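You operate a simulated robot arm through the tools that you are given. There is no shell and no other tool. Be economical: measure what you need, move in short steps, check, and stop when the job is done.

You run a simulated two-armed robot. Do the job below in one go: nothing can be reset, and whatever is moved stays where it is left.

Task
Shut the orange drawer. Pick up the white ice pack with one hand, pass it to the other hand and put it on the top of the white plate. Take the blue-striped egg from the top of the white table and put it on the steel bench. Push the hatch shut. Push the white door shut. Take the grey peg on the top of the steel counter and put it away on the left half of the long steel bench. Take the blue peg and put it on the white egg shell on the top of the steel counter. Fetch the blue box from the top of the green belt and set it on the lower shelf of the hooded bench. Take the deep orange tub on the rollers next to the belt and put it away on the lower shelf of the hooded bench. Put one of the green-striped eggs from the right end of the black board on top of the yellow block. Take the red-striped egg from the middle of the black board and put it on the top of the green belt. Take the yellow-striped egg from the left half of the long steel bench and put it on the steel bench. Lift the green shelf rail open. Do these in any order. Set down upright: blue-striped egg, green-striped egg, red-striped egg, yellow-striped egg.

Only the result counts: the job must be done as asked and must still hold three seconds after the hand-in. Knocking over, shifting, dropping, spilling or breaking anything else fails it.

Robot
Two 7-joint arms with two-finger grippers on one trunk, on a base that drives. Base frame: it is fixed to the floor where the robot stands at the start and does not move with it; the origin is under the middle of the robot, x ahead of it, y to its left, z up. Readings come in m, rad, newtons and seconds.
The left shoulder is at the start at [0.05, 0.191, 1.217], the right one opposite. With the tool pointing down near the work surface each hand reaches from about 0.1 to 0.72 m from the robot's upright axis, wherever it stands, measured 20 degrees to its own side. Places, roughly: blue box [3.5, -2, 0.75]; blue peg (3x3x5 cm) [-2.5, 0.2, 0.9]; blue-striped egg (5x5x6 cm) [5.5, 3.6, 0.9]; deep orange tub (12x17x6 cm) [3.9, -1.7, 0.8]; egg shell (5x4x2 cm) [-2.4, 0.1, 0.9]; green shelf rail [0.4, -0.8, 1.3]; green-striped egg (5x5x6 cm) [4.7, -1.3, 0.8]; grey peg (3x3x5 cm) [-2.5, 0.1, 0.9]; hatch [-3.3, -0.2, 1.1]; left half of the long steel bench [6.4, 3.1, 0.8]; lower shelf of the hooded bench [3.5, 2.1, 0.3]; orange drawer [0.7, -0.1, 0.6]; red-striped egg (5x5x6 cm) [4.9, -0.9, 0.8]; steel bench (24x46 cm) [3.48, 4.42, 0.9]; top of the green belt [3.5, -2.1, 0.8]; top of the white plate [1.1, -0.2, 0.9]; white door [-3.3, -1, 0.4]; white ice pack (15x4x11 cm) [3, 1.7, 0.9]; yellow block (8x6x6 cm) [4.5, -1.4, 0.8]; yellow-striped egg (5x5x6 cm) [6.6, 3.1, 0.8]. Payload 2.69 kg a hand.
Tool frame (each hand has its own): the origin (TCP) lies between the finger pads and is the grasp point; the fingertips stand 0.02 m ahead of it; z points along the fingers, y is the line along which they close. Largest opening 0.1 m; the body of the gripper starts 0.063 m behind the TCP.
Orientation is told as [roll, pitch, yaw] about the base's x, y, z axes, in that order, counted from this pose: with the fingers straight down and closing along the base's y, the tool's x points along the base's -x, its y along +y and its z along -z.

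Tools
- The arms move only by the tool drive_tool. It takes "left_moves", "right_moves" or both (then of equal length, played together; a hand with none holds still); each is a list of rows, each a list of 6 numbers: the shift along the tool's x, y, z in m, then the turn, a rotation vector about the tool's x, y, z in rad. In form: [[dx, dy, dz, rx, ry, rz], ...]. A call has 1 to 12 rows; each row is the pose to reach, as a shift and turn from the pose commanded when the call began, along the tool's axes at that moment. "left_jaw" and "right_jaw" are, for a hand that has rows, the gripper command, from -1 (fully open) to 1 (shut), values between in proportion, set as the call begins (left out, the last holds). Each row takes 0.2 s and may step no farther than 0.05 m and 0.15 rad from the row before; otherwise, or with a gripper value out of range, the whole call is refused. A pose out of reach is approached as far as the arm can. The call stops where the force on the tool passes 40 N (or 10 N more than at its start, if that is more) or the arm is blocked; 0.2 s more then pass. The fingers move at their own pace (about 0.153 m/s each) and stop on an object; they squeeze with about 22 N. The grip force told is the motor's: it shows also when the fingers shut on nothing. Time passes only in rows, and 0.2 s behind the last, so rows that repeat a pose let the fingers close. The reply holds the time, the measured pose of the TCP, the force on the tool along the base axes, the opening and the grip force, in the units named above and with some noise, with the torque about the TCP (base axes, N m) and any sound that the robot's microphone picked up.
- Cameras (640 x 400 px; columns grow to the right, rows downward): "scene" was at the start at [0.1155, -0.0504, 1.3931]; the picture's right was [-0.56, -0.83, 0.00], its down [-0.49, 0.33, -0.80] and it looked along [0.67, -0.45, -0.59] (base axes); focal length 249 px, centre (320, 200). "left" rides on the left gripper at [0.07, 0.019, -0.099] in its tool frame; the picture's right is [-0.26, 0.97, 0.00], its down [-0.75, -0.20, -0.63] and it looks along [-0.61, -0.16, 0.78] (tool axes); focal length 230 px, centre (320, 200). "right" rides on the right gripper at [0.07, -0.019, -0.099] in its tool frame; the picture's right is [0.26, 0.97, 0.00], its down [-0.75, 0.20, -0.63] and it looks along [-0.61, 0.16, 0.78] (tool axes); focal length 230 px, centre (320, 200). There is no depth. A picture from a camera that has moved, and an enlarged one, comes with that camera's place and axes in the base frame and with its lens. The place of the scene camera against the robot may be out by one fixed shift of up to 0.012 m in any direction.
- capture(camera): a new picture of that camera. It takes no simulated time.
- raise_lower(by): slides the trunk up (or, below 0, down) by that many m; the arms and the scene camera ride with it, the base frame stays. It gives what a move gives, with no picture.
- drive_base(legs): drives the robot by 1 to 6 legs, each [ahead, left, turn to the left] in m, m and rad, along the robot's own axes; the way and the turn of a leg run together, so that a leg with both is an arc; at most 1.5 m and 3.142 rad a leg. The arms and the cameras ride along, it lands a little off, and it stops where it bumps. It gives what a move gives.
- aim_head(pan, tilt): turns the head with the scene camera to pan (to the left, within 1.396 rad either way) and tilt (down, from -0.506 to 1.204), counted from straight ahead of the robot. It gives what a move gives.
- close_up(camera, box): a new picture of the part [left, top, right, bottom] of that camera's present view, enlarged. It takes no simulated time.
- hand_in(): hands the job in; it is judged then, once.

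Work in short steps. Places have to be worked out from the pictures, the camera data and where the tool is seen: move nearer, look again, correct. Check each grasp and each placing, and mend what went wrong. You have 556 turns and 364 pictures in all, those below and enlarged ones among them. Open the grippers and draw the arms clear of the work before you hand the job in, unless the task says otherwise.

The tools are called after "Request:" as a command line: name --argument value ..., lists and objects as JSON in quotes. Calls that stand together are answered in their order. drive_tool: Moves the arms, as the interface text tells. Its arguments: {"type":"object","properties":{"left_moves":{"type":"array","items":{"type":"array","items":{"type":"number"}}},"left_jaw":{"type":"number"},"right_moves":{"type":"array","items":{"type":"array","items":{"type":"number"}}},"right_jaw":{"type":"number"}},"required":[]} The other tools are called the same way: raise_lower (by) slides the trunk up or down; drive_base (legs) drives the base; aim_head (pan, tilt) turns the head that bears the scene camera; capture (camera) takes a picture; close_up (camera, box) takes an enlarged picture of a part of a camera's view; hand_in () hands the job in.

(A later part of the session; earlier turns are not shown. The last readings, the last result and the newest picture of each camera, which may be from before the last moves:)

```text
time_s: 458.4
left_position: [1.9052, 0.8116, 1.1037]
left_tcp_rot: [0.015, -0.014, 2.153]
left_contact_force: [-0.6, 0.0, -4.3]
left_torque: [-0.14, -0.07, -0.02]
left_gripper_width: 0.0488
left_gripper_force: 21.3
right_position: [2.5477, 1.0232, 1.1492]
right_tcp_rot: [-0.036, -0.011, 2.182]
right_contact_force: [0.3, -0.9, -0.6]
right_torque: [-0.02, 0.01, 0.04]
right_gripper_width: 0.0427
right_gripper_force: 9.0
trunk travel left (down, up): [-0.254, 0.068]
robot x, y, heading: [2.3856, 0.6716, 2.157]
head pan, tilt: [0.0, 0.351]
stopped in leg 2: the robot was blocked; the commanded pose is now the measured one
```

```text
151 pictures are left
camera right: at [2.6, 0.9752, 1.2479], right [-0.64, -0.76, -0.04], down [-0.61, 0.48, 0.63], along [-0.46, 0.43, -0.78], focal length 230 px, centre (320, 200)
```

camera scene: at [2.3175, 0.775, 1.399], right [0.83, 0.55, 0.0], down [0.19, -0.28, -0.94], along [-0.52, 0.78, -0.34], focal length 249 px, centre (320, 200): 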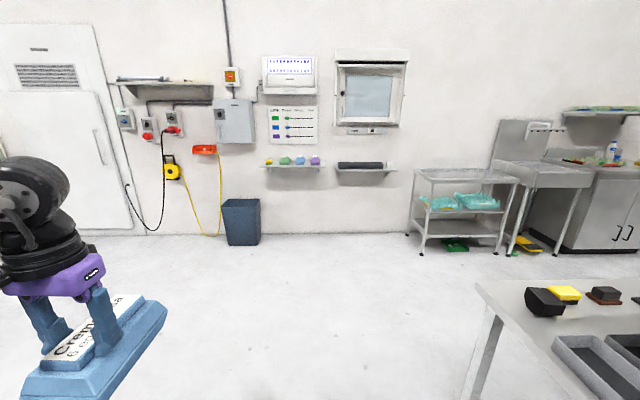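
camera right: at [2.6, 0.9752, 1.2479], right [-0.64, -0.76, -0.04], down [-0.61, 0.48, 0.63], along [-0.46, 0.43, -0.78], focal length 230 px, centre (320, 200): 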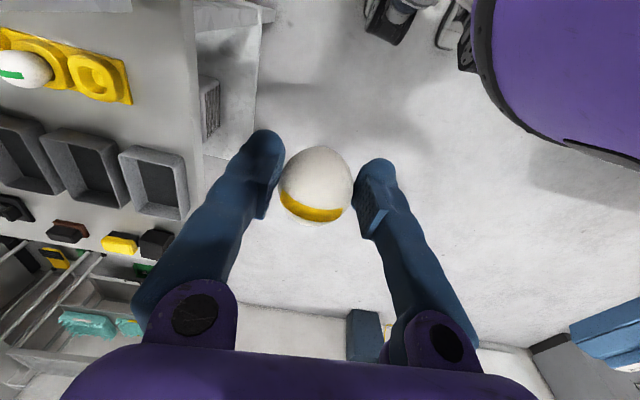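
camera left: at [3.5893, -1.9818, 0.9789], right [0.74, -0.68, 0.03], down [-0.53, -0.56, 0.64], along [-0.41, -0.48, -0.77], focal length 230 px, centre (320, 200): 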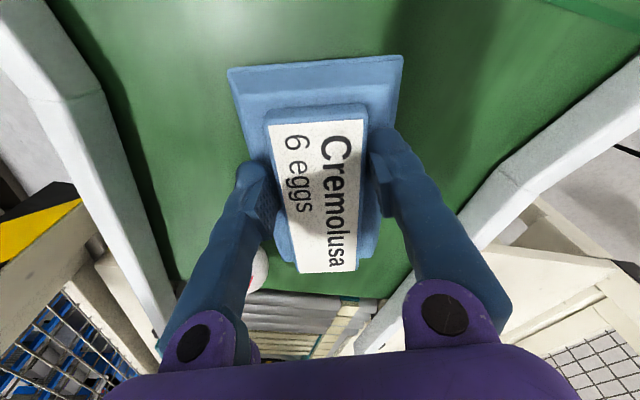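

Still blocked; I look to my right to see what the elbow meets.

Request:
aim_head --pan -1.2 --tilt 0.45

Request:
capture --camera "scene"

```text
time_s: 459.8
left_position: [1.9053, 0.8106, 1.1038]
left_tcp_rot: [0.015, -0.015, 2.158]
left_contact_force: [0.0, 0.4, -3.5]
left_torque: [-0.1, -0.06, 0.05]
left_gripper_width: 0.0489
left_gripper_force: 21.9
right_position: [2.548, 1.0239, 1.1489]
right_tcp_rot: [-0.034, -0.012, 2.183]
right_contact_force: [-0.2, 0.1, -0.4]
right_torque: [0.01, 0.04, -0.01]
right_gripper_width: 0.0423
right_gripper_force: 8.8
trunk travel left (down, up): [-0.254, 0.068]
robot x, y, heading: [2.3915, 0.6692, 2.154]
head pan, tilt: [-1.201, 0.45]
```

```text
150 pictures are left
camera scene: at [2.4232, 0.7712, 1.3897], right [0.82, -0.57, -0.01], down [-0.25, -0.35, -0.9], along [0.52, 0.74, -0.43], focal length 249 px, centre (320, 200)
```

scene: 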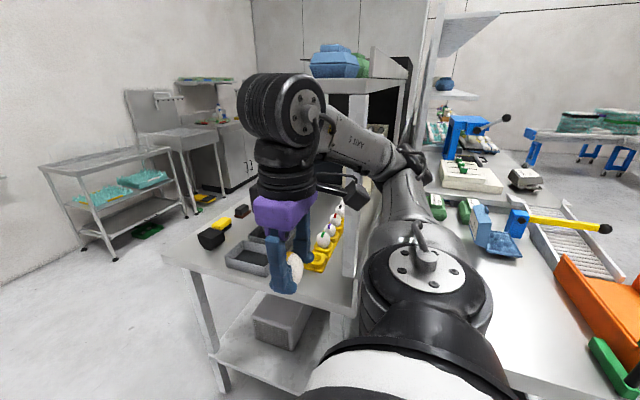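

The elbow is caught behind the shelf upright. I back up, extend the right hand forward to pull the elbow in, and look again.

Request:
drive_base --legs '[[-0.3, 0, 0]]'

Request:
drive_tool --right_moves '[[-0.045, 0.01, 0, 0, 0, 0], [-0.09, 0.02, 0, 0, 0, 0], [-0.135, 0.03, 0, 0, 0, 0], [-0.18, 0.045, 0, 0, 0, 0], [-0.22, 0.06, 0, 0, 0, 0], [-0.26, 0.08, 0, 0, 0, 0]]'

Request:
capture --camera "scene"

```text
time_s: 461.9
left_position: [2.0703, 0.5637, 1.1012]
left_tcp_rot: [0.018, -0.008, 2.157]
left_contact_force: [-0.2, -0.9, -4.7]
left_torque: [-0.1, -0.07, 0.0]
left_gripper_width: 0.0487
left_gripper_force: 21.6
right_position: [2.714, 0.7772, 1.1477]
right_tcp_rot: [-0.032, -0.005, 2.183]
right_contact_force: [0.4, 1.5, -1.4]
right_torque: [0.04, 0.01, 0.03]
right_gripper_width: 0.0424
right_gripper_force: 9.3
trunk travel left (down, up): [-0.254, 0.068]
robot x, y, heading: [2.5531, 0.4203, 2.158]
head pan, tilt: [-1.201, 0.45]
```

```text
time_s: 463.3
left_position: [2.0696, 0.5653, 1.1005]
left_tcp_rot: [0.017, -0.007, 2.16]
left_contact_force: [-0.1, 0.3, -4.3]
left_torque: [-0.1, -0.07, -0.01]
left_gripper_width: 0.049
left_gripper_force: 21.9
right_position: [2.4971, 0.9442, 1.1425]
right_tcp_rot: [-0.033, -0.004, 2.185]
right_contact_force: [-1.7, 0.5, -0.2]
right_torque: [-0.02, -0.02, -0.04]
right_gripper_width: 0.0426
right_gripper_force: 9.0
trunk travel left (down, up): [-0.254, 0.068]
robot x, y, heading: [2.5523, 0.4225, 2.155]
head pan, tilt: [-1.201, 0.45]
```

```text
149 pictures are left
camera scene: at [2.5864, 0.5281, 1.3891], right [0.82, -0.58, 0.0], down [-0.25, -0.36, -0.9], along [0.52, 0.74, -0.43], focal length 249 px, centre (320, 200)
```

scene: 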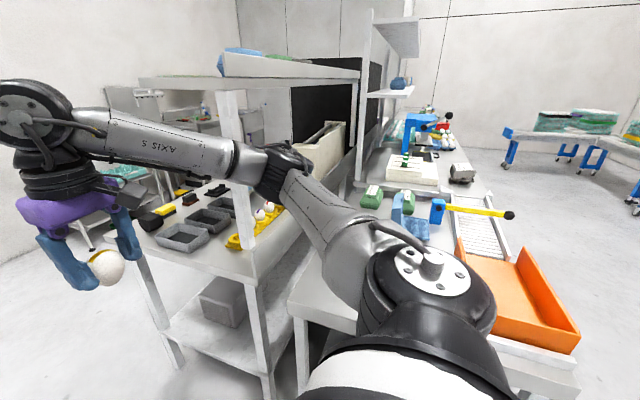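

The elbow is now further in and ahead of the post line. I drive ahead.

Request:
drive_base --legs '[[0.8, 0.03, 0]]'

```text
time_s: 467.5
left_position: [1.6027, 1.2085, 1.102]
left_tcp_rot: [0.016, -0.005, 2.156]
left_contact_force: [-0.4, -0.4, -4.1]
left_torque: [-0.1, -0.08, 0.0]
left_gripper_width: 0.0488
left_gripper_force: 22.2
right_position: [2.0304, 1.5882, 1.1433]
right_tcp_rot: [-0.031, -0.005, 2.186]
right_contact_force: [-0.4, -0.4, -0.4]
right_torque: [0.0, -0.01, -0.02]
right_gripper_width: 0.0427
right_gripper_force: 9.1
trunk travel left (down, up): [-0.254, 0.068]
robot x, y, heading: [2.0872, 1.0675, 2.154]
head pan, tilt: [-1.201, 0.45]
```

Through. I drive out into the first aisle and turn right to face along it.

Request:
drive_base --legs '[[1.0, 0, 0], [0, 0, -1.51]]'

Request:
aim_head --pan -0.5 --tilt 0.4

Request:
capture --camera "scene"

```text
time_s: 476.4
left_position: [1.6611, 2.3924, 1.1021]
left_tcp_rot: [0.017, -0.01, 0.628]
left_contact_force: [0.5, 0.3, -4.0]
left_torque: [-0.08, 0.09, -0.02]
left_gripper_width: 0.0486
left_gripper_force: 22.0
right_position: [2.0594, 1.9805, 1.1433]
right_tcp_rot: [-0.032, -0.005, 0.656]
right_contact_force: [-0.5, -0.2, -1.4]
right_torque: [-0.01, -0.02, 0.0]
right_gripper_width: 0.0423
right_gripper_force: 9.6
trunk travel left (down, up): [-0.254, 0.068]
robot x, y, heading: [1.5345, 1.906, 0.634]
head pan, tilt: [-1.201, 0.45]
```

```text
time_s: 477.5
left_position: [1.6599, 2.3928, 1.1011]
left_tcp_rot: [0.017, -0.008, 0.628]
left_contact_force: [0.2, -0.5, -5.0]
left_torque: [-0.09, 0.05, -0.02]
left_gripper_width: 0.0486
left_gripper_force: 21.9
right_position: [2.0588, 1.9823, 1.1442]
right_tcp_rot: [-0.031, -0.006, 0.655]
right_contact_force: [-0.4, -0.1, -0.1]
right_torque: [0.01, 0.03, 0.0]
right_gripper_width: 0.0427
right_gripper_force: 8.8
trunk travel left (down, up): [-0.254, 0.068]
robot x, y, heading: [1.54, 1.9013, 0.629]
head pan, tilt: [-0.499, 0.4]
```

```text
148 pictures are left
camera scene: at [1.6658, 1.9362, 1.3937], right [0.13, -0.99, 0.0], down [-0.39, -0.05, -0.92], along [0.91, 0.12, -0.39], focal length 249 px, centre (320, 200)
```

scene: 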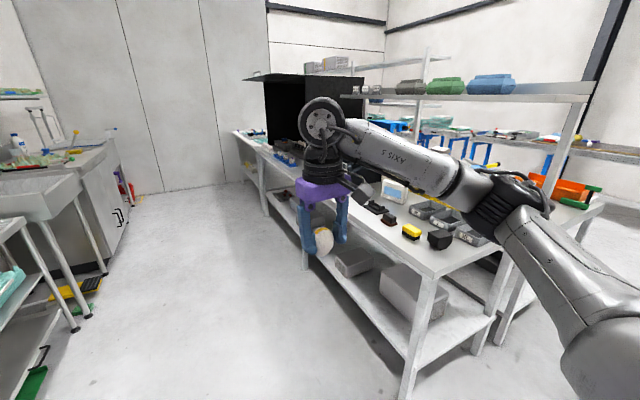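

I drive 1.5 m along and turn right to face the hooded bench.

Request:
drive_base --legs '[[1.5, 0, 0], [0, 0, -1.55]]'

Request:
aim_head --pan 0.0 --tilt 0.7

Request:
capture --camera "scene"

```text
time_s: 488.8
left_position: [3.2523, 2.7057, 1.1017]
left_tcp_rot: [0.016, -0.01, -0.907]
left_contact_force: [0.8, -0.5, -4.4]
left_torque: [0.07, 0.06, -0.01]
left_gripper_width: 0.0486
left_gripper_force: 22.1
right_position: [2.856, 2.2941, 1.1426]
right_tcp_rot: [-0.032, -0.004, -0.879]
right_contact_force: [0.3, -0.8, -0.2]
right_torque: [-0.01, 0.0, -0.01]
right_gripper_width: 0.0427
right_gripper_force: 9.2
trunk travel left (down, up): [-0.254, 0.068]
robot x, y, heading: [2.7605, 2.8093, -0.9]
head pan, tilt: [-0.499, 0.4]
```

```text
time_s: 489.7
left_position: [3.2506, 2.7056, 1.1012]
left_tcp_rot: [0.017, -0.009, -0.904]
left_contact_force: [-0.4, -0.4, -3.8]
left_torque: [0.11, 0.1, 0.0]
left_gripper_width: 0.0489
left_gripper_force: 22.0
right_position: [2.8552, 2.2936, 1.144]
right_tcp_rot: [-0.032, -0.006, -0.879]
right_contact_force: [0.3, 0.1, -1.4]
right_torque: [-0.01, 0.01, 0.01]
right_gripper_width: 0.0426
right_gripper_force: 9.5
trunk travel left (down, up): [-0.254, 0.068]
robot x, y, heading: [2.756, 2.8094, -0.901]
head pan, tilt: [0.0, 0.7]
```

```text
147 pictures are left
camera scene: at [2.8379, 2.7098, 1.3669], right [-0.79, -0.62, 0.0], down [-0.4, 0.51, -0.77], along [0.47, -0.6, -0.64], focal length 249 px, centre (320, 200)
```

scene: 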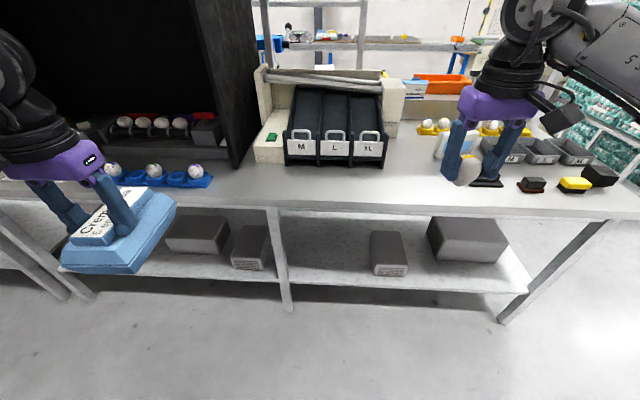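

The lower shelf (z≈0.3) has a free stretch between two grey boxes, near [3.32,2.05]. I retract the right hand, shift right 0.15 m, and lower the trunk for the left hand.

Request:
drive_tool --right_moves '[[0.045, -0.01, 0, 0, 0, 0], [0.09, -0.02, 0, 0, 0, 0], [0.135, -0.03, 0, 0, 0, 0], [0.18, -0.045, 0, 0, 0, 0], [0.22, -0.06, 0, 0, 0, 0]]'

Request:
drive_base --legs '[[0, -0.15, -0.025]]'

Request:
raise_lower --by -0.25

Request:
drive_tool --left_moves '[[0, 0, 0.05, 0, 0, 0], [0, 0, 0.1, 0, 0, 0], [0, 0, 0.15, 0, 0, 0], [0, 0, 0.2, 0, 0, 0], [0, 0, 0.25, 0, 0, 0], [0, 0, 0.3, 0, 0, 0], [0, 0, 0.35, 0, 0, 0], [0, 0, 0.4, 0, 0, 0]]'

Request:
capture --camera "scene"

```text
time_s: 490.9
left_position: [3.2502, 2.7062, 1.1023]
left_tcp_rot: [0.017, -0.009, -0.907]
left_contact_force: [0.0, 0.6, -5.1]
left_torque: [0.07, 0.05, 0.0]
left_gripper_width: 0.0485
left_gripper_force: 22.0
right_position: [2.6662, 2.4259, 1.1442]
right_tcp_rot: [-0.032, -0.007, -0.88]
right_contact_force: [-0.2, 0.1, -1.0]
right_torque: [-0.05, 0.01, 0.04]
right_gripper_width: 0.0428
right_gripper_force: 9.4
trunk travel left (down, up): [-0.254, 0.068]
robot x, y, heading: [2.7543, 2.8108, -0.905]
head pan, tilt: [0.0, 0.7]
```

```text
time_s: 492.9
left_position: [3.1258, 2.5993, 1.1011]
left_tcp_rot: [0.017, -0.006, -0.931]
left_contact_force: [0.5, 0.7, -3.7]
left_torque: [0.09, 0.04, -0.04]
left_gripper_width: 0.0491
left_gripper_force: 21.9
right_position: [2.5366, 2.335, 1.1426]
right_tcp_rot: [-0.034, -0.005, -0.903]
right_contact_force: [-0.1, 0.2, -1.0]
right_torque: [0.02, -0.01, -0.01]
right_gripper_width: 0.0425
right_gripper_force: 9.3
trunk travel left (down, up): [-0.254, 0.068]
robot x, y, heading: [2.6354, 2.7137, -0.931]
head pan, tilt: [0.0, 0.7]
```

```text
time_s: 495.5
left_position: [3.1261, 2.5996, 0.8518]
left_tcp_rot: [0.017, -0.006, -0.93]
left_contact_force: [0.2, 0.4, -3.9]
left_torque: [0.08, 0.08, -0.02]
left_gripper_width: 0.0489
left_gripper_force: 22.4
right_position: [2.5367, 2.3342, 0.8931]
right_tcp_rot: [-0.033, -0.006, -0.903]
right_contact_force: [-0.3, -0.2, -0.4]
right_torque: [0.02, -0.02, 0.0]
right_gripper_width: 0.0423
right_gripper_force: 8.7
trunk travel left (down, up): [-0.004, 0.318]
robot x, y, heading: [2.6372, 2.717, -0.93]
head pan, tilt: [0.0, 0.7]
```

```text
time_s: 497.3
left_position: [3.135, 2.6034, 0.4509]
left_tcp_rot: [0.019, -0.006, -0.929]
left_contact_force: [0.2, -0.3, -4.8]
left_torque: [0.1, 0.04, -0.02]
left_gripper_width: 0.0486
left_gripper_force: 22.2
right_position: [2.5378, 2.3338, 0.8925]
right_tcp_rot: [-0.031, -0.005, -0.902]
right_contact_force: [0.3, 0.6, -0.8]
right_torque: [0.01, 0.01, 0.03]
right_gripper_width: 0.0429
right_gripper_force: 9.4
trunk travel left (down, up): [-0.004, 0.318]
robot x, y, heading: [2.6332, 2.7179, -0.932]
head pan, tilt: [0.0, 0.7]
```

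```text
146 pictures are left
camera scene: at [2.714, 2.6149, 1.1169], right [-0.8, -0.6, 0.0], down [-0.39, 0.52, -0.76], along [0.46, -0.61, -0.64], focal length 249 px, centre (320, 200)
```

scene: 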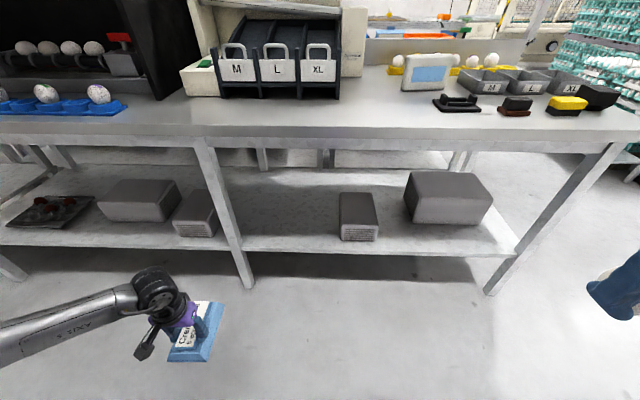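

Working low is fine. I move the box right to avoid the middle leg, then drive 0.4 m ahead under the table edge.

Request:
drive_tool --left_moves '[[0, -0.045, 0, 0, 0, 0], [0, -0.09, 0, 0, 0, 0], [0, -0.135, 0, 0, 0, 0], [0, -0.18, 0, 0, 0, 0]]'

Request:
drive_base --legs '[[0.4, 0, 0]]'

Request:
capture --camera "scene"

Request:
capture --camera "left"

```text
time_s: 498.3
left_position: [2.9874, 2.4979, 0.4466]
left_tcp_rot: [0.02, -0.009, -0.928]
left_contact_force: [1.0, 0.8, -4.2]
left_torque: [0.07, 0.06, -0.02]
left_gripper_width: 0.0488
left_gripper_force: 22.2
right_position: [2.5364, 2.3334, 0.8923]
right_tcp_rot: [-0.032, -0.005, -0.901]
right_contact_force: [1.2, -0.6, -0.6]
right_torque: [0.03, 0.0, 0.06]
right_gripper_width: 0.0423
right_gripper_force: 8.9
trunk travel left (down, up): [-0.004, 0.318]
robot x, y, heading: [2.6366, 2.7151, -0.93]
head pan, tilt: [0.0, 0.7]
```

```text
time_s: 501.0
left_position: [3.227, 2.172, 0.4456]
left_tcp_rot: [0.018, -0.008, -0.933]
left_contact_force: [-0.1, 0.6, -4.9]
left_torque: [0.09, 0.05, -0.02]
left_gripper_width: 0.0486
left_gripper_force: 22.7
right_position: [2.7775, 2.0108, 0.8928]
right_tcp_rot: [-0.031, -0.006, -0.908]
right_contact_force: [-0.6, -0.3, 0.3]
right_torque: [0.01, -0.02, 0.01]
right_gripper_width: 0.0428
right_gripper_force: 9.1
trunk travel left (down, up): [-0.004, 0.318]
robot x, y, heading: [2.8746, 2.3915, -0.932]
head pan, tilt: [0.0, 0.7]
stopped in leg 1: the robot was blocked; the commanded pose is now the measured one
```

```text
145 pictures are left
camera scene: at [2.9545, 2.2903, 1.1168], right [-0.8, -0.59, 0.0], down [-0.38, 0.52, -0.76], along [0.45, -0.61, -0.64], focal length 249 px, centre (320, 200)
```

scene: 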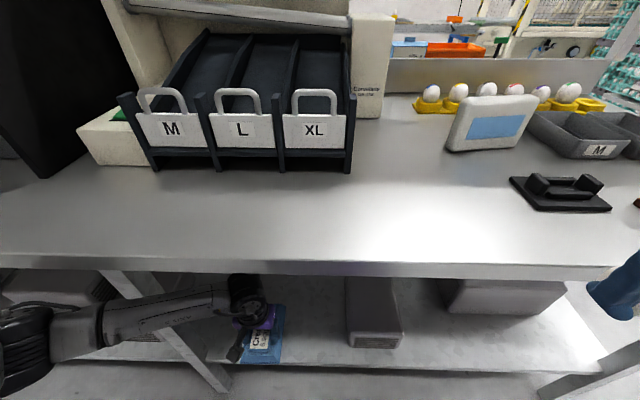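

```text
144 pictures are left
camera left: at [3.1986, 2.2383, 0.5452], right [0.93, 0.37, 0.02], down [0.27, -0.73, 0.63], along [0.25, -0.58, -0.78], focal length 230 px, centre (320, 200)
```

left: 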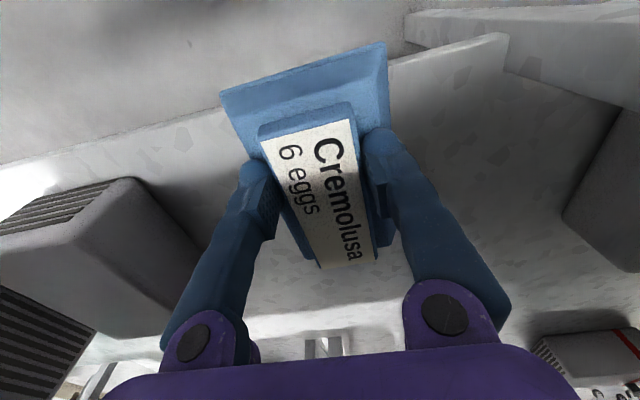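

The elbow seems to touch the leg; I ease back 3 cm and extend the arm forward instead.

Request:
drive_base --legs '[[-0.03, 0, 0]]'

Request:
drive_tool --left_moves '[[-0.04, 0, 0, 0, 0, 0], [-0.08, 0, 0, 0, 0, 0], [-0.12, 0, 0, 0, 0, 0], [-0.16, 0, 0, 0, 0, 0], [-0.19, 0, 0, 0, 0, 0]]'

Request:
capture --camera "left"

```text
time_s: 501.8
left_position: [3.2083, 2.1947, 0.4473]
left_tcp_rot: [0.018, -0.008, -0.935]
left_contact_force: [0.3, 0.5, -5.2]
left_torque: [0.06, 0.05, 0.01]
left_gripper_width: 0.0487
left_gripper_force: 21.8
right_position: [2.758, 2.0347, 0.8937]
right_tcp_rot: [-0.032, -0.005, -0.908]
right_contact_force: [-0.1, 0.3, -0.6]
right_torque: [0.02, -0.01, 0.0]
right_gripper_width: 0.0426
right_gripper_force: 9.0
trunk travel left (down, up): [-0.004, 0.318]
robot x, y, heading: [2.8621, 2.4169, -0.938]
head pan, tilt: [0.0, 0.7]
```

```text
time_s: 503.0
left_position: [3.3141, 2.0558, 0.4388]
left_tcp_rot: [0.01, 0.01, -0.937]
left_contact_force: [0.8, 0.2, -4.0]
left_torque: [0.11, 0.09, 0.03]
left_gripper_width: 0.0488
left_gripper_force: 22.1
right_position: [2.7587, 2.0387, 0.8938]
right_tcp_rot: [-0.035, -0.012, -0.908]
right_contact_force: [-0.4, 0.5, -1.4]
right_torque: [0.03, 0.01, 0.03]
right_gripper_width: 0.043
right_gripper_force: 9.2
trunk travel left (down, up): [-0.004, 0.318]
robot x, y, heading: [2.8554, 2.4198, -0.93]
head pan, tilt: [0.0, 0.7]
```

```text
143 pictures are left
camera left: at [3.286, 2.1225, 0.5384], right [0.93, 0.36, 0.01], down [0.28, -0.73, 0.62], along [0.23, -0.57, -0.78], focal length 230 px, centre (320, 200)
```

left: 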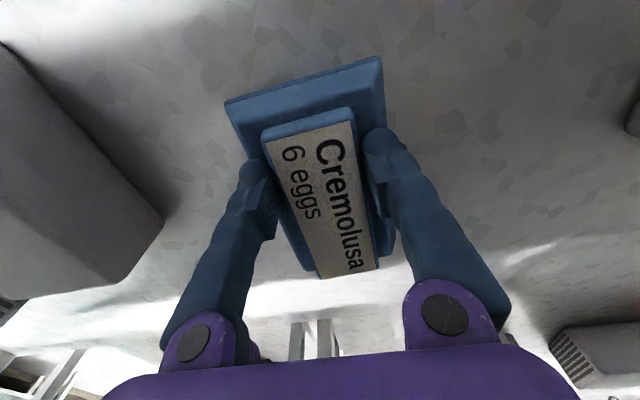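

The box is over the shelf. Lowering until contact.

Request:
drive_tool --left_moves '[[0, 0, 0.02, 0, 0, 0], [0, 0, 0.035, 0, 0, 0], [0, 0, 0.045, 0, 0, 0], [0, 0, 0.055, 0, 0, 0]]'

Request:
capture --camera "scene"

```text
time_s: 504.0
left_position: [3.3221, 2.0411, 0.3956]
left_tcp_rot: [0.017, -0.008, -0.935]
left_contact_force: [-0.9, -0.5, -4.7]
left_torque: [0.11, 0.07, -0.01]
left_gripper_width: 0.0487
left_gripper_force: 21.7
right_position: [2.7569, 2.0336, 0.8933]
right_tcp_rot: [-0.03, -0.006, -0.91]
right_contact_force: [0.5, 0.4, -0.8]
right_torque: [0.02, -0.02, -0.03]
right_gripper_width: 0.0427
right_gripper_force: 8.8
trunk travel left (down, up): [-0.004, 0.318]
robot x, y, heading: [2.8559, 2.4161, -0.937]
head pan, tilt: [0.0, 0.7]
```

```text
142 pictures are left
camera scene: at [2.9366, 2.3136, 1.1172], right [-0.8, -0.59, 0.0], down [-0.38, 0.52, -0.76], along [0.45, -0.62, -0.64], focal length 249 px, centre (320, 200)
```

scene: 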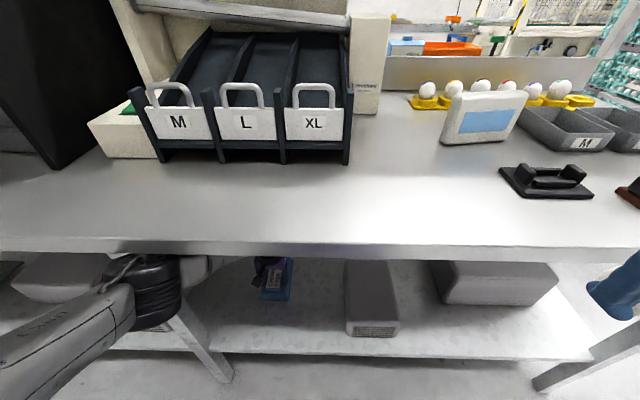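

Not yet down; continuing in small steps.

Request:
drive_tool --left_moves '[[0, 0, 0.01, 0, 0, 0], [0, 0, 0.018, 0, 0, 0], [0, 0, 0.025, 0, 0, 0], [0, 0, 0.031, 0, 0, 0]]'

```text
time_s: 504.6
left_position: [3.3247, 2.0366, 0.3854]
left_tcp_rot: [0.017, -0.017, -0.937]
left_contact_force: [-2.6, 5.5, 22.0]
left_torque: [0.48, 0.61, -0.12]
left_gripper_width: 0.0491
left_gripper_force: 21.7
left hand out of reach, approached as far as the arm can: row 3
right_position: [2.7568, 2.0361, 0.8945]
right_tcp_rot: [-0.032, -0.007, -0.908]
right_contact_force: [0.4, 0.7, -1.1]
right_torque: [-0.01, -0.02, 0.0]
right_gripper_width: 0.0427
right_gripper_force: 8.9
trunk travel left (down, up): [-0.004, 0.318]
robot x, y, heading: [2.8569, 2.414, -0.935]
head pan, tilt: [0.0, 0.7]
stopped in row 3 (left hand): the force on the tool passed its limit at 45 N (the readings are from after the stop); the commanded pose is now the measured one
```

The box stands on the shelf. I ease up, open, and withdraw upward then back.

Request:
drive_tool --left_moves '[[0, 0, -0.003, 0, 0, 0], [0, 0, -0.003, 0, 0, 0], [0, 0, -0.003, 0, 0, 0], [0, 0, -0.03, 0, 0, 0], [0, 0, -0.06, 0, 0, 0]]' --left_jaw -0.7

Request:
capture --camera "left"

```text
time_s: 506.0
left_position: [3.289, 2.0576, 0.4075]
left_tcp_rot: [0.004, 0.052, -0.952]
left_contact_force: [-0.4, -0.4, 0.5]
left_torque: [0.0, 0.0, -0.01]
left_gripper_width: 0.085
left_gripper_force: 0.0
right_position: [2.7566, 2.0346, 0.8953]
right_tcp_rot: [-0.033, -0.003, -0.909]
right_contact_force: [-0.1, 0.1, -0.2]
right_torque: [0.01, 0.04, 0.01]
right_gripper_width: 0.0426
right_gripper_force: 8.8
trunk travel left (down, up): [-0.004, 0.318]
robot x, y, heading: [2.8571, 2.4179, -0.937]
head pan, tilt: [0.0, 0.7]
stopped in row 5 (left hand): the arm was blocked; the commanded pose is now the measured one
```

```text
141 pictures are left
camera left: at [3.2664, 2.1223, 0.5108], right [0.94, 0.35, -0.01], down [0.29, -0.76, 0.59], along [0.2, -0.55, -0.81], focal length 230 px, centre (320, 200)
```

left: 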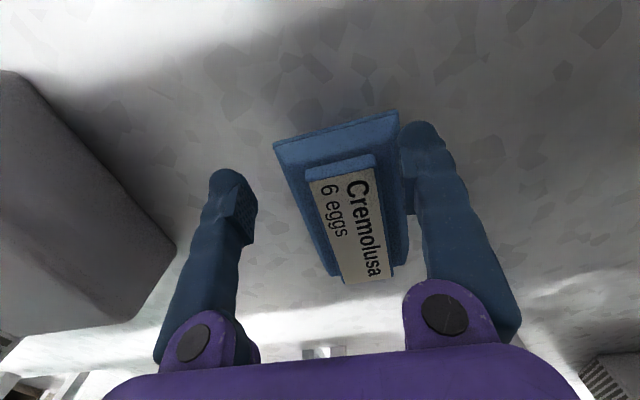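

The arm is blocked upward by the table, but the tips are just above the box top, so I back out with the base.

Request:
drive_base --legs '[[-0.3, 0, 0]]'

Request:
capture --camera "scene"

```text
time_s: 508.1
left_position: [3.1186, 2.2941, 0.4133]
left_tcp_rot: [0.006, 0.042, -0.949]
left_contact_force: [0.1, -0.1, -0.1]
left_torque: [-0.02, 0.03, 0.03]
left_gripper_width: 0.0851
left_gripper_force: 0.0
right_position: [2.5803, 2.2723, 0.8939]
right_tcp_rot: [-0.031, -0.006, -0.907]
right_contact_force: [-0.8, 0.4, -0.2]
right_torque: [-0.01, 0.01, -0.03]
right_gripper_width: 0.0426
right_gripper_force: 9.0
trunk travel left (down, up): [-0.004, 0.318]
robot x, y, heading: [2.6804, 2.6546, -0.932]
head pan, tilt: [0.0, 0.7]
```

```text
140 pictures are left
camera scene: at [2.7584, 2.5521, 1.1169], right [-0.8, -0.6, 0.0], down [-0.38, 0.52, -0.77], along [0.46, -0.61, -0.64], focal length 249 px, centre (320, 200)
```

scene: 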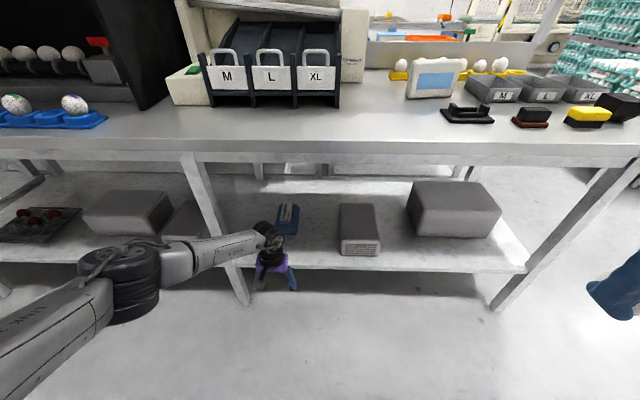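

Blue box is on the lower shelf. I back off, raise the left arm and trunk, then go to the steel bench with the yellow egg.

Request:
drive_base --legs '[[-0.2, 0, 0]]'

Request:
drive_tool --left_moves '[[0.02, 0, -0.045, 0, 0, 0], [0.02, 0, -0.09, 0, -0.03, 0], [0.02, 0, -0.14, 0, -0.042, 0], [0.02, 0, -0.19, 0, -0.042, 0], [0.02, 0.01, -0.24, 0, -0.042, 0], [0.02, 0.02, -0.285, 0, -0.042, 0], [0.02, 0.03, -0.33, 0, -0.042, 0]]'

Request:
raise_lower --by 0.28

Request:
drive_base --legs '[[0, 0, 1.57], [1.45, 0.1, 0], [0, 0, 1.57]]'

Request:
capture --camera "scene"

```text
time_s: 509.6
left_position: [3.0011, 2.4526, 0.4123]
left_tcp_rot: [0.005, 0.042, -0.949]
left_contact_force: [-0.2, 0.1, -0.6]
left_torque: [0.02, 0.0, 0.0]
left_gripper_width: 0.085
left_gripper_force: 0.1
right_position: [2.4623, 2.4309, 0.893]
right_tcp_rot: [-0.031, -0.007, -0.906]
right_contact_force: [0.2, 1.2, -0.8]
right_torque: [0.0, -0.01, -0.02]
right_gripper_width: 0.0424
right_gripper_force: 9.1
trunk travel left (down, up): [-0.004, 0.318]
robot x, y, heading: [2.5617, 2.8115, -0.938]
head pan, tilt: [0.0, 0.7]
```

```text
refused: row 5 steps farther than a row can; nothing moved
```

```text
time_s: 512.5
left_position: [3.0017, 2.4529, 0.6925]
left_tcp_rot: [0.008, 0.042, -0.949]
left_contact_force: [0.3, -0.5, 0.3]
left_torque: [0.01, 0.0, -0.03]
left_gripper_width: 0.085
left_gripper_force: 0.1
right_position: [2.4634, 2.4299, 1.1724]
right_tcp_rot: [-0.032, -0.004, -0.907]
right_contact_force: [0.0, 0.4, 0.2]
right_torque: [-0.02, -0.02, -0.01]
right_gripper_width: 0.0425
right_gripper_force: 8.9
trunk travel left (down, up): [-0.284, 0.038]
robot x, y, heading: [2.5609, 2.8113, -0.928]
head pan, tilt: [0.0, 0.7]
```

```text
time_s: 523.2
left_position: [3.9693, 4.1992, 0.6916]
left_tcp_rot: [0.006, 0.042, 0.658]
left_contact_force: [-0.9, -0.7, 0.1]
left_torque: [0.0, 0.01, -0.04]
left_gripper_width: 0.0848
left_gripper_force: 0.1
right_position: [4.0103, 3.6619, 1.1735]
right_tcp_rot: [-0.03, -0.006, 0.702]
right_contact_force: [0.4, -0.3, -1.3]
right_torque: [-0.01, 0.0, 0.01]
right_gripper_width: 0.0425
right_gripper_force: 9.3
trunk travel left (down, up): [-0.284, 0.038]
robot x, y, heading: [3.6235, 3.7477, 0.674]
head pan, tilt: [0.0, 0.7]
stopped in leg 2: the robot was blocked; the commanded pose is now the measured one
```

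```text
139 pictures are left
camera scene: at [3.7254, 3.8244, 1.3969], right [0.63, -0.78, 0.0], down [-0.5, -0.4, -0.76], along [0.6, 0.48, -0.64], focal length 249 px, centre (320, 200)
```

scene: 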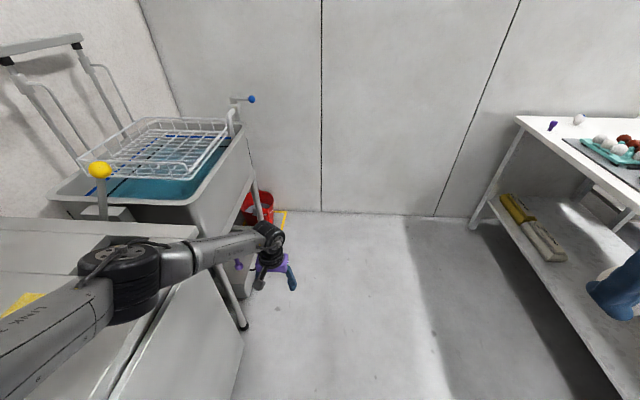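

I batched too much: the low left arm met something and stopped me. I look at what is there.

Request:
aim_head --pan 0.9 --tilt 0.6

Request:
capture --camera "scene"

```text
time_s: 524.4
left_position: [3.9672, 4.1991, 0.6922]
left_tcp_rot: [0.008, 0.043, 0.66]
left_contact_force: [-0.1, 0.8, 0.9]
left_torque: [-0.03, 0.01, 0.0]
left_gripper_width: 0.0851
left_gripper_force: 0.1
right_position: [4.0105, 3.6628, 1.173]
right_tcp_rot: [-0.032, -0.004, 0.7]
right_contact_force: [0.4, -0.3, -1.3]
right_torque: [-0.01, -0.05, -0.01]
right_gripper_width: 0.0427
right_gripper_force: 9.3
trunk travel left (down, up): [-0.284, 0.038]
robot x, y, heading: [3.6231, 3.7494, 0.675]
head pan, tilt: [0.901, 0.6]
```

```text
138 pictures are left
camera scene: at [3.6585, 3.8598, 1.4055], right [1.0, 0.0, 0.0], down [0.0, -0.56, -0.83], along [0.0, 0.83, -0.56], focal length 249 px, centre (320, 200)
```

scene: 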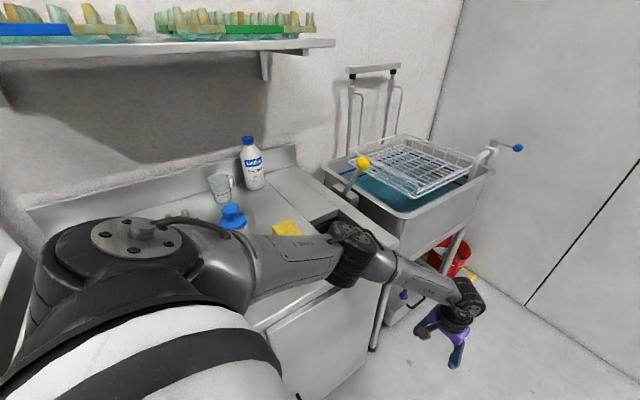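

Everything on the bench still stands. I move the base away to the right before raising the left arm.

Request:
drive_base --legs '[[-0.1, -0.35, 0]]'

Request:
drive_tool --left_moves '[[0.02, 0, -0.045, 0, 0, 0], [0.02, 0, -0.09, 0, -0.03, 0], [0.02, 0, -0.135, 0, -0.042, 0], [0.02, 0, -0.18, 0, -0.042, 0], [0.02, 0, -0.225, 0, -0.042, 0], [0.02, 0, -0.27, 0, -0.042, 0], [0.02, 0, -0.315, 0, -0.042, 0], [0.02, 0, -0.36, 0, -0.042, 0], [0.02, 0, -0.405, 0, -0.042, 0], [0.02, 0, -0.45, 0, -0.042, 0]]'

Request:
capture --camera "scene"

```text
time_s: 528.0
left_position: [4.1101, 3.8608, 0.6927]
left_tcp_rot: [0.006, 0.042, 0.657]
left_contact_force: [-0.9, 0.4, 0.6]
left_torque: [0.01, 0.01, 0.03]
left_gripper_width: 0.0851
left_gripper_force: 0.1
right_position: [4.1493, 3.3224, 1.1724]
right_tcp_rot: [-0.032, -0.003, 0.699]
right_contact_force: [-0.5, 0.7, -0.6]
right_torque: [0.0, 0.01, -0.01]
right_gripper_width: 0.0426
right_gripper_force: 9.1
trunk travel left (down, up): [-0.284, 0.038]
robot x, y, heading: [3.7659, 3.4101, 0.672]
head pan, tilt: [0.901, 0.6]
```

```text
time_s: 530.2
left_position: [4.1101, 3.8577, 1.1418]
left_tcp_rot: [0.009, 0.0, 0.657]
left_contact_force: [0.4, -0.2, 0.3]
left_torque: [0.0, -0.02, 0.01]
left_gripper_width: 0.0846
left_gripper_force: 0.1
right_position: [4.1503, 3.3225, 1.1742]
right_tcp_rot: [-0.031, -0.006, 0.698]
right_contact_force: [1.5, -0.5, -0.7]
right_torque: [0.05, 0.03, 0.01]
right_gripper_width: 0.0423
right_gripper_force: 9.3
trunk travel left (down, up): [-0.284, 0.038]
robot x, y, heading: [3.7646, 3.4099, 0.677]
head pan, tilt: [0.901, 0.6]
```

```text
137 pictures are left
camera scene: at [3.7981, 3.5207, 1.4056], right [1.0, 0.0, 0.0], down [0.0, -0.56, -0.83], along [0.0, 0.83, -0.56], focal length 249 px, centre (320, 200)
```

scene: 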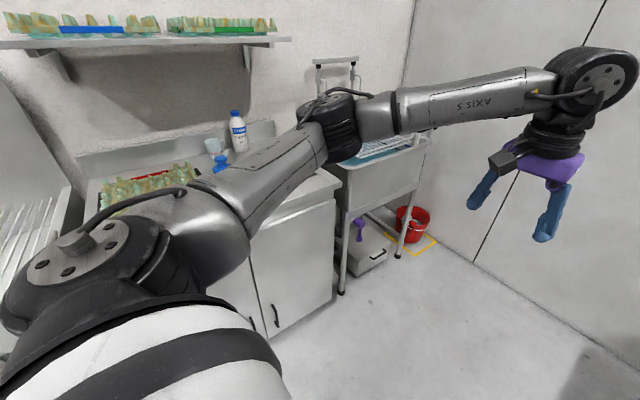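

All intact. Now I turn left to face the steel bench and look.

Request:
drive_base --legs '[[0, 0, 1.54]]'

Request:
aim_head --pan -0.1 --tilt 0.65

Request:
capture --camera "scene"

```text
time_s: 534.4
left_position: [3.3269, 3.7702, 1.1398]
left_tcp_rot: [0.006, 0.0, 2.195]
left_contact_force: [0.8, 0.6, -0.5]
left_torque: [0.0, 0.0, 0.01]
left_gripper_width: 0.085
left_gripper_force: 0.0
right_position: [3.8625, 3.7925, 1.1732]
right_tcp_rot: [-0.032, -0.006, 2.24]
right_contact_force: [0.2, 0.6, -1.2]
right_torque: [-0.01, 0.02, -0.03]
right_gripper_width: 0.0426
right_gripper_force: 8.9
trunk travel left (down, up): [-0.284, 0.038]
robot x, y, heading: [3.7633, 3.4104, 2.217]
head pan, tilt: [0.901, 0.6]
```

```text
time_s: 535.7
left_position: [3.3274, 3.7705, 1.1408]
left_tcp_rot: [0.008, 0.001, 2.196]
left_contact_force: [0.2, 1.2, 0.5]
left_torque: [-0.03, 0.0, -0.03]
left_gripper_width: 0.0849
left_gripper_force: 0.0
right_position: [3.864, 3.7918, 1.1736]
right_tcp_rot: [-0.031, -0.006, 2.239]
right_contact_force: [-0.1, 0.1, -0.6]
right_torque: [-0.01, 0.04, -0.01]
right_gripper_width: 0.0425
right_gripper_force: 9.1
trunk travel left (down, up): [-0.284, 0.038]
robot x, y, heading: [3.7618, 3.4108, 2.215]
head pan, tilt: [-0.099, 0.649]
```

```text
136 pictures are left
camera scene: at [3.6984, 3.5144, 1.4013], right [0.86, 0.52, 0.0], down [0.31, -0.52, -0.8], along [-0.41, 0.68, -0.6], focal length 249 px, centre (320, 200)
```

scene: 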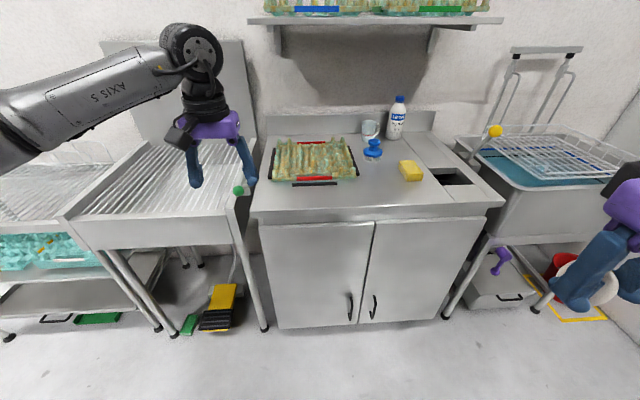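

Free spot on the steel bench in front of bottle and sponge. I drive ahead 0.33 m and right 0.12 m, retracting the left hand first.

Request:
drive_tool --left_moves '[[0.04, 0, 0, 0, 0, 0], [0.08, 0.01, 0, 0, 0, 0], [0.12, 0.02, 0, 0, 0, 0], [0.16, 0.03, 0, 0, 0, 0], [0.2, 0.04, 0, 0, 0, 0]]' --left_jaw 1

Request:
drive_base --legs '[[0.33, -0.12, 0]]'

Request:
capture --camera "scene"

```text
time_s: 536.9
left_position: [3.4141, 3.5864, 1.1437]
left_tcp_rot: [0.008, -0.002, 2.197]
left_contact_force: [-0.1, -0.6, -0.3]
left_torque: [0.01, 0.02, 0.01]
left_gripper_width: 0.0
left_gripper_force: 22.1
right_position: [3.8615, 3.7917, 1.1738]
right_tcp_rot: [-0.033, -0.007, 2.24]
right_contact_force: [-0.6, -0.4, -1.2]
right_torque: [0.0, -0.01, -0.01]
right_gripper_width: 0.0425
right_gripper_force: 8.9
trunk travel left (down, up): [-0.284, 0.038]
robot x, y, heading: [3.7627, 3.4106, 2.209]
head pan, tilt: [-0.099, 0.649]
```

```text
time_s: 539.2
left_position: [3.3086, 3.9244, 1.1438]
left_tcp_rot: [0.007, 0.001, 2.2]
left_contact_force: [0.4, -0.7, 0.3]
left_torque: [-0.01, 0.02, 0.01]
left_gripper_width: 0.0
left_gripper_force: 21.8
right_position: [3.7578, 4.1326, 1.1737]
right_tcp_rot: [-0.03, -0.006, 2.243]
right_contact_force: [-0.1, 0.5, -0.4]
right_torque: [-0.03, -0.03, 0.0]
right_gripper_width: 0.0428
right_gripper_force: 9.0
trunk travel left (down, up): [-0.284, 0.038]
robot x, y, heading: [3.6622, 3.7487, 2.218]
head pan, tilt: [-0.099, 0.649]
```

```text
135 pictures are left
camera scene: at [3.5939, 3.8542, 1.4012], right [0.85, 0.52, 0.0], down [0.31, -0.52, -0.8], along [-0.41, 0.68, -0.6], focal length 249 px, centre (320, 200)
```

scene: 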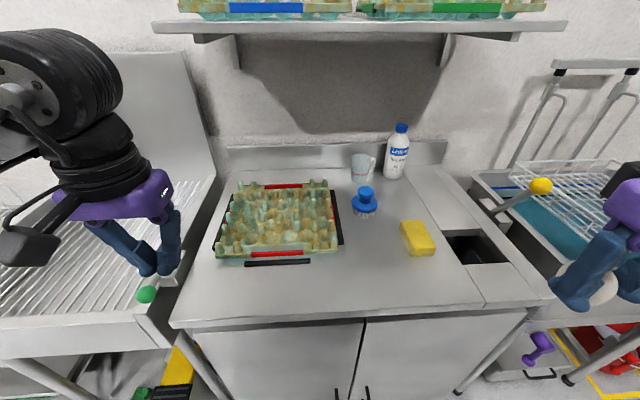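

I move the yellow egg over the free area (≈[3.51,4.28]) and check with the hand camera.

Request:
drive_tool --right_moves '[[-0.045, 0.017, 0, 0, 0, 0], [-0.09, 0.034, 0.01, 0, 0, 0], [-0.135, 0.051, 0.02, 0, 0, 0], [-0.18, 0.068, 0.03, 0, 0, 0], [-0.225, 0.085, 0.04, 0, 0, 0], [-0.265, 0.1, 0.06, 0, 0, 0], [-0.27, 0.1026, 0.1, 0, 0, 0]]'

Request:
capture --camera "right"

Request:
capture --camera "scene"

```text
time_s: 540.8
left_position: [3.3086, 3.9256, 1.1439]
left_tcp_rot: [0.008, 0.0, 2.201]
left_contact_force: [-0.1, 0.1, 0.2]
left_torque: [-0.02, -0.02, -0.01]
left_gripper_width: 0.0
left_gripper_force: 21.6
right_position: [3.5096, 4.2802, 1.0722]
right_tcp_rot: [-0.03, -0.004, 2.244]
right_contact_force: [0.8, -0.3, -0.2]
right_torque: [-0.01, -0.01, 0.01]
right_gripper_width: 0.0423
right_gripper_force: 8.9
trunk travel left (down, up): [-0.284, 0.038]
robot x, y, heading: [3.6586, 3.7475, 2.218]
head pan, tilt: [-0.099, 0.649]
```

```text
134 pictures are left
camera right: at [3.5648, 4.2366, 1.1714], right [-0.6, -0.8, -0.03], down [-0.64, 0.45, 0.63], along [-0.49, 0.39, -0.78], focal length 230 px, centre (320, 200)
```

right: 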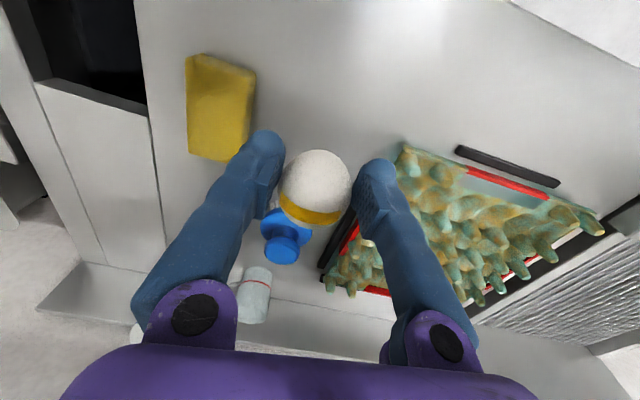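

```text
133 pictures are left
camera scene: at [3.5947, 3.8542, 1.4013], right [0.85, 0.52, 0.0], down [0.31, -0.52, -0.8], along [-0.41, 0.68, -0.6], focal length 249 px, centre (320, 200)
```

scene: 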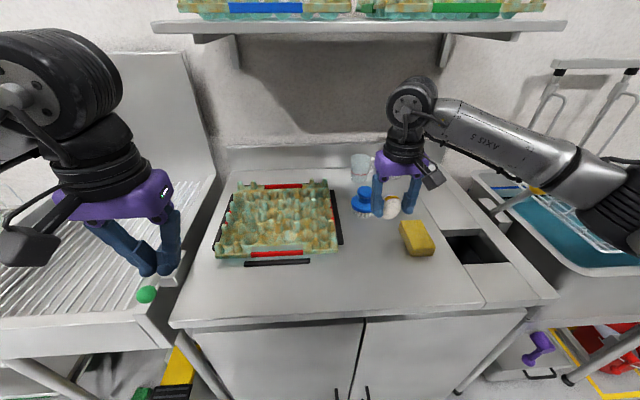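

The spot below is clear. Lowering in stages.

Request:
drive_tool --right_moves '[[0, 0, 0.04, 0, 0, 0], [0, 0, 0.08, 0, 0, 0], [0, 0, 0.115, 0, 0, 0]]'

Request:
close_up --camera "scene" --box '[330, 170, 450, 280]'

```text
time_s: 541.6
left_position: [3.3086, 3.9256, 1.1431]
left_tcp_rot: [0.007, -0.001, 2.202]
left_contact_force: [-0.4, 0.2, 0.1]
left_torque: [-0.01, -0.02, 0.02]
left_gripper_width: 0.0
left_gripper_force: 21.9
right_position: [3.5124, 4.285, 0.9571]
right_tcp_rot: [-0.031, -0.005, 2.242]
right_contact_force: [-0.2, 0.9, -1.0]
right_torque: [0.0, -0.03, -0.02]
right_gripper_width: 0.0427
right_gripper_force: 8.7
trunk travel left (down, up): [-0.284, 0.038]
robot x, y, heading: [3.6559, 3.7497, 2.216]
head pan, tilt: [-0.099, 0.649]
```

```text
3.64 times, centred on (390, 225) of scene
camera zoom: at [3.5941, 3.8542, 1.4012], right [0.85, 0.52, 0.0], down [0.31, -0.52, -0.8], along [-0.41, 0.68, -0.6], focal length 907 px, centre (66, 109)
```

zoom: 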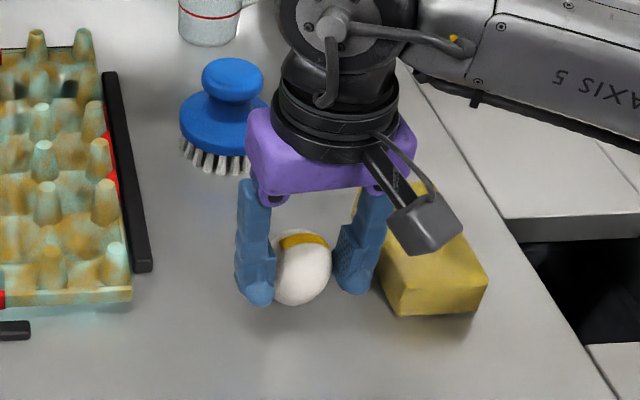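

The sponge is close to the right finger, so I shift 1.5 cm left, then lower.

Request:
drive_tool --right_moves '[[0, 0.018, 0, 0, 0, 0], [0, 0.018, 0.015, 0, 0, 0], [0, 0.018, 0.025, 0, 0, 0]]'

Request:
drive_tool --right_moves '[[0, 0, 0.005, 0, 0, 0], [0, 0, 0.01, 0, 0, 0]]'

```text
time_s: 542.4
left_position: [3.3081, 3.9251, 1.1428]
left_tcp_rot: [0.007, -0.001, 2.202]
left_contact_force: [-0.6, 0.4, 0.3]
left_torque: [-0.01, -0.01, -0.03]
left_gripper_width: 0.0
left_gripper_force: 22.2
right_position: [3.4988, 4.2739, 0.9311]
right_tcp_rot: [-0.032, -0.004, 2.246]
right_contact_force: [-0.6, -1.8, 4.7]
right_torque: [-0.04, 0.03, 0.0]
right_gripper_width: 0.0387
right_gripper_force: 9.2
trunk travel left (down, up): [-0.284, 0.038]
robot x, y, heading: [3.6612, 3.7489, 2.216]
head pan, tilt: [-0.099, 0.649]
```

```text
time_s: 543.0
left_position: [3.3085, 3.9243, 1.1438]
left_tcp_rot: [0.006, -0.001, 2.202]
left_contact_force: [0.7, 0.1, 0.4]
left_torque: [0.0, -0.02, 0.03]
left_gripper_width: 0.0
left_gripper_force: 22.0
right_position: [3.4995, 4.2745, 0.922]
right_tcp_rot: [-0.029, -0.006, 2.245]
right_contact_force: [0.8, -2.1, 8.7]
right_torque: [0.04, 0.09, 0.02]
right_gripper_width: 0.0367
right_gripper_force: 8.7
trunk travel left (down, up): [-0.284, 0.038]
robot x, y, heading: [3.6603, 3.746, 2.217]
head pan, tilt: [-0.099, 0.649]
```

Egg is on the bench. Check and release.

Request:
close_up --camera "scene" --box '[330, 170, 450, 280]'

Request:
drive_tool --right_moves '[[0, 0, -0.002, 0, 0, 0], [0, 0, -0.002, 0, 0, 0], [0, 0, -0.002, 0, 0, 0]]' --right_jaw -0.25

Request:
close_up --camera "scene" --box '[330, 170, 450, 280]'

```text
3.64 times, centred on (390, 225) of scene
camera zoom: at [3.5944, 3.8527, 1.4014], right [0.85, 0.52, 0.0], down [0.31, -0.52, -0.8], along [-0.41, 0.68, -0.6], focal length 907 px, centre (66, 109)
```

zoom: 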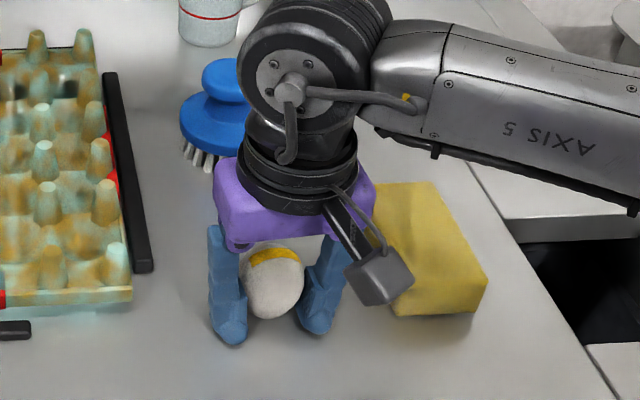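

```text
time_s: 543.8
left_position: [3.3086, 3.9246, 1.143]
left_tcp_rot: [0.008, 0.001, 2.201]
left_contact_force: [-0.6, 0.4, -0.2]
left_torque: [0.02, 0.03, 0.04]
left_gripper_width: 0.0
left_gripper_force: 22.6
right_position: [3.4993, 4.2743, 0.9218]
right_tcp_rot: [-0.031, -0.004, 2.243]
right_contact_force: [0.4, 0.7, 0.8]
right_torque: [-0.01, -0.03, 0.0]
right_gripper_width: 0.0624
right_gripper_force: 0.0
trunk travel left (down, up): [-0.284, 0.038]
robot x, y, heading: [3.6598, 3.7473, 2.216]
head pan, tilt: [-0.099, 0.649]
```

```text
3.64 times, centred on (390, 225) of scene
camera zoom: at [3.594, 3.8537, 1.4012], right [0.85, 0.52, 0.0], down [0.31, -0.52, -0.8], along [-0.41, 0.68, -0.6], focal length 907 px, centre (66, 109)
```

zoom: 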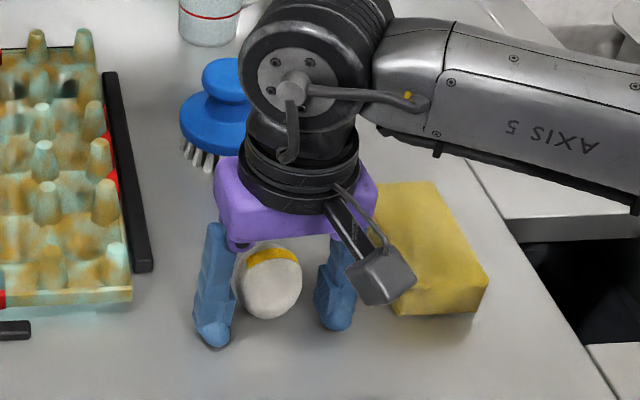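

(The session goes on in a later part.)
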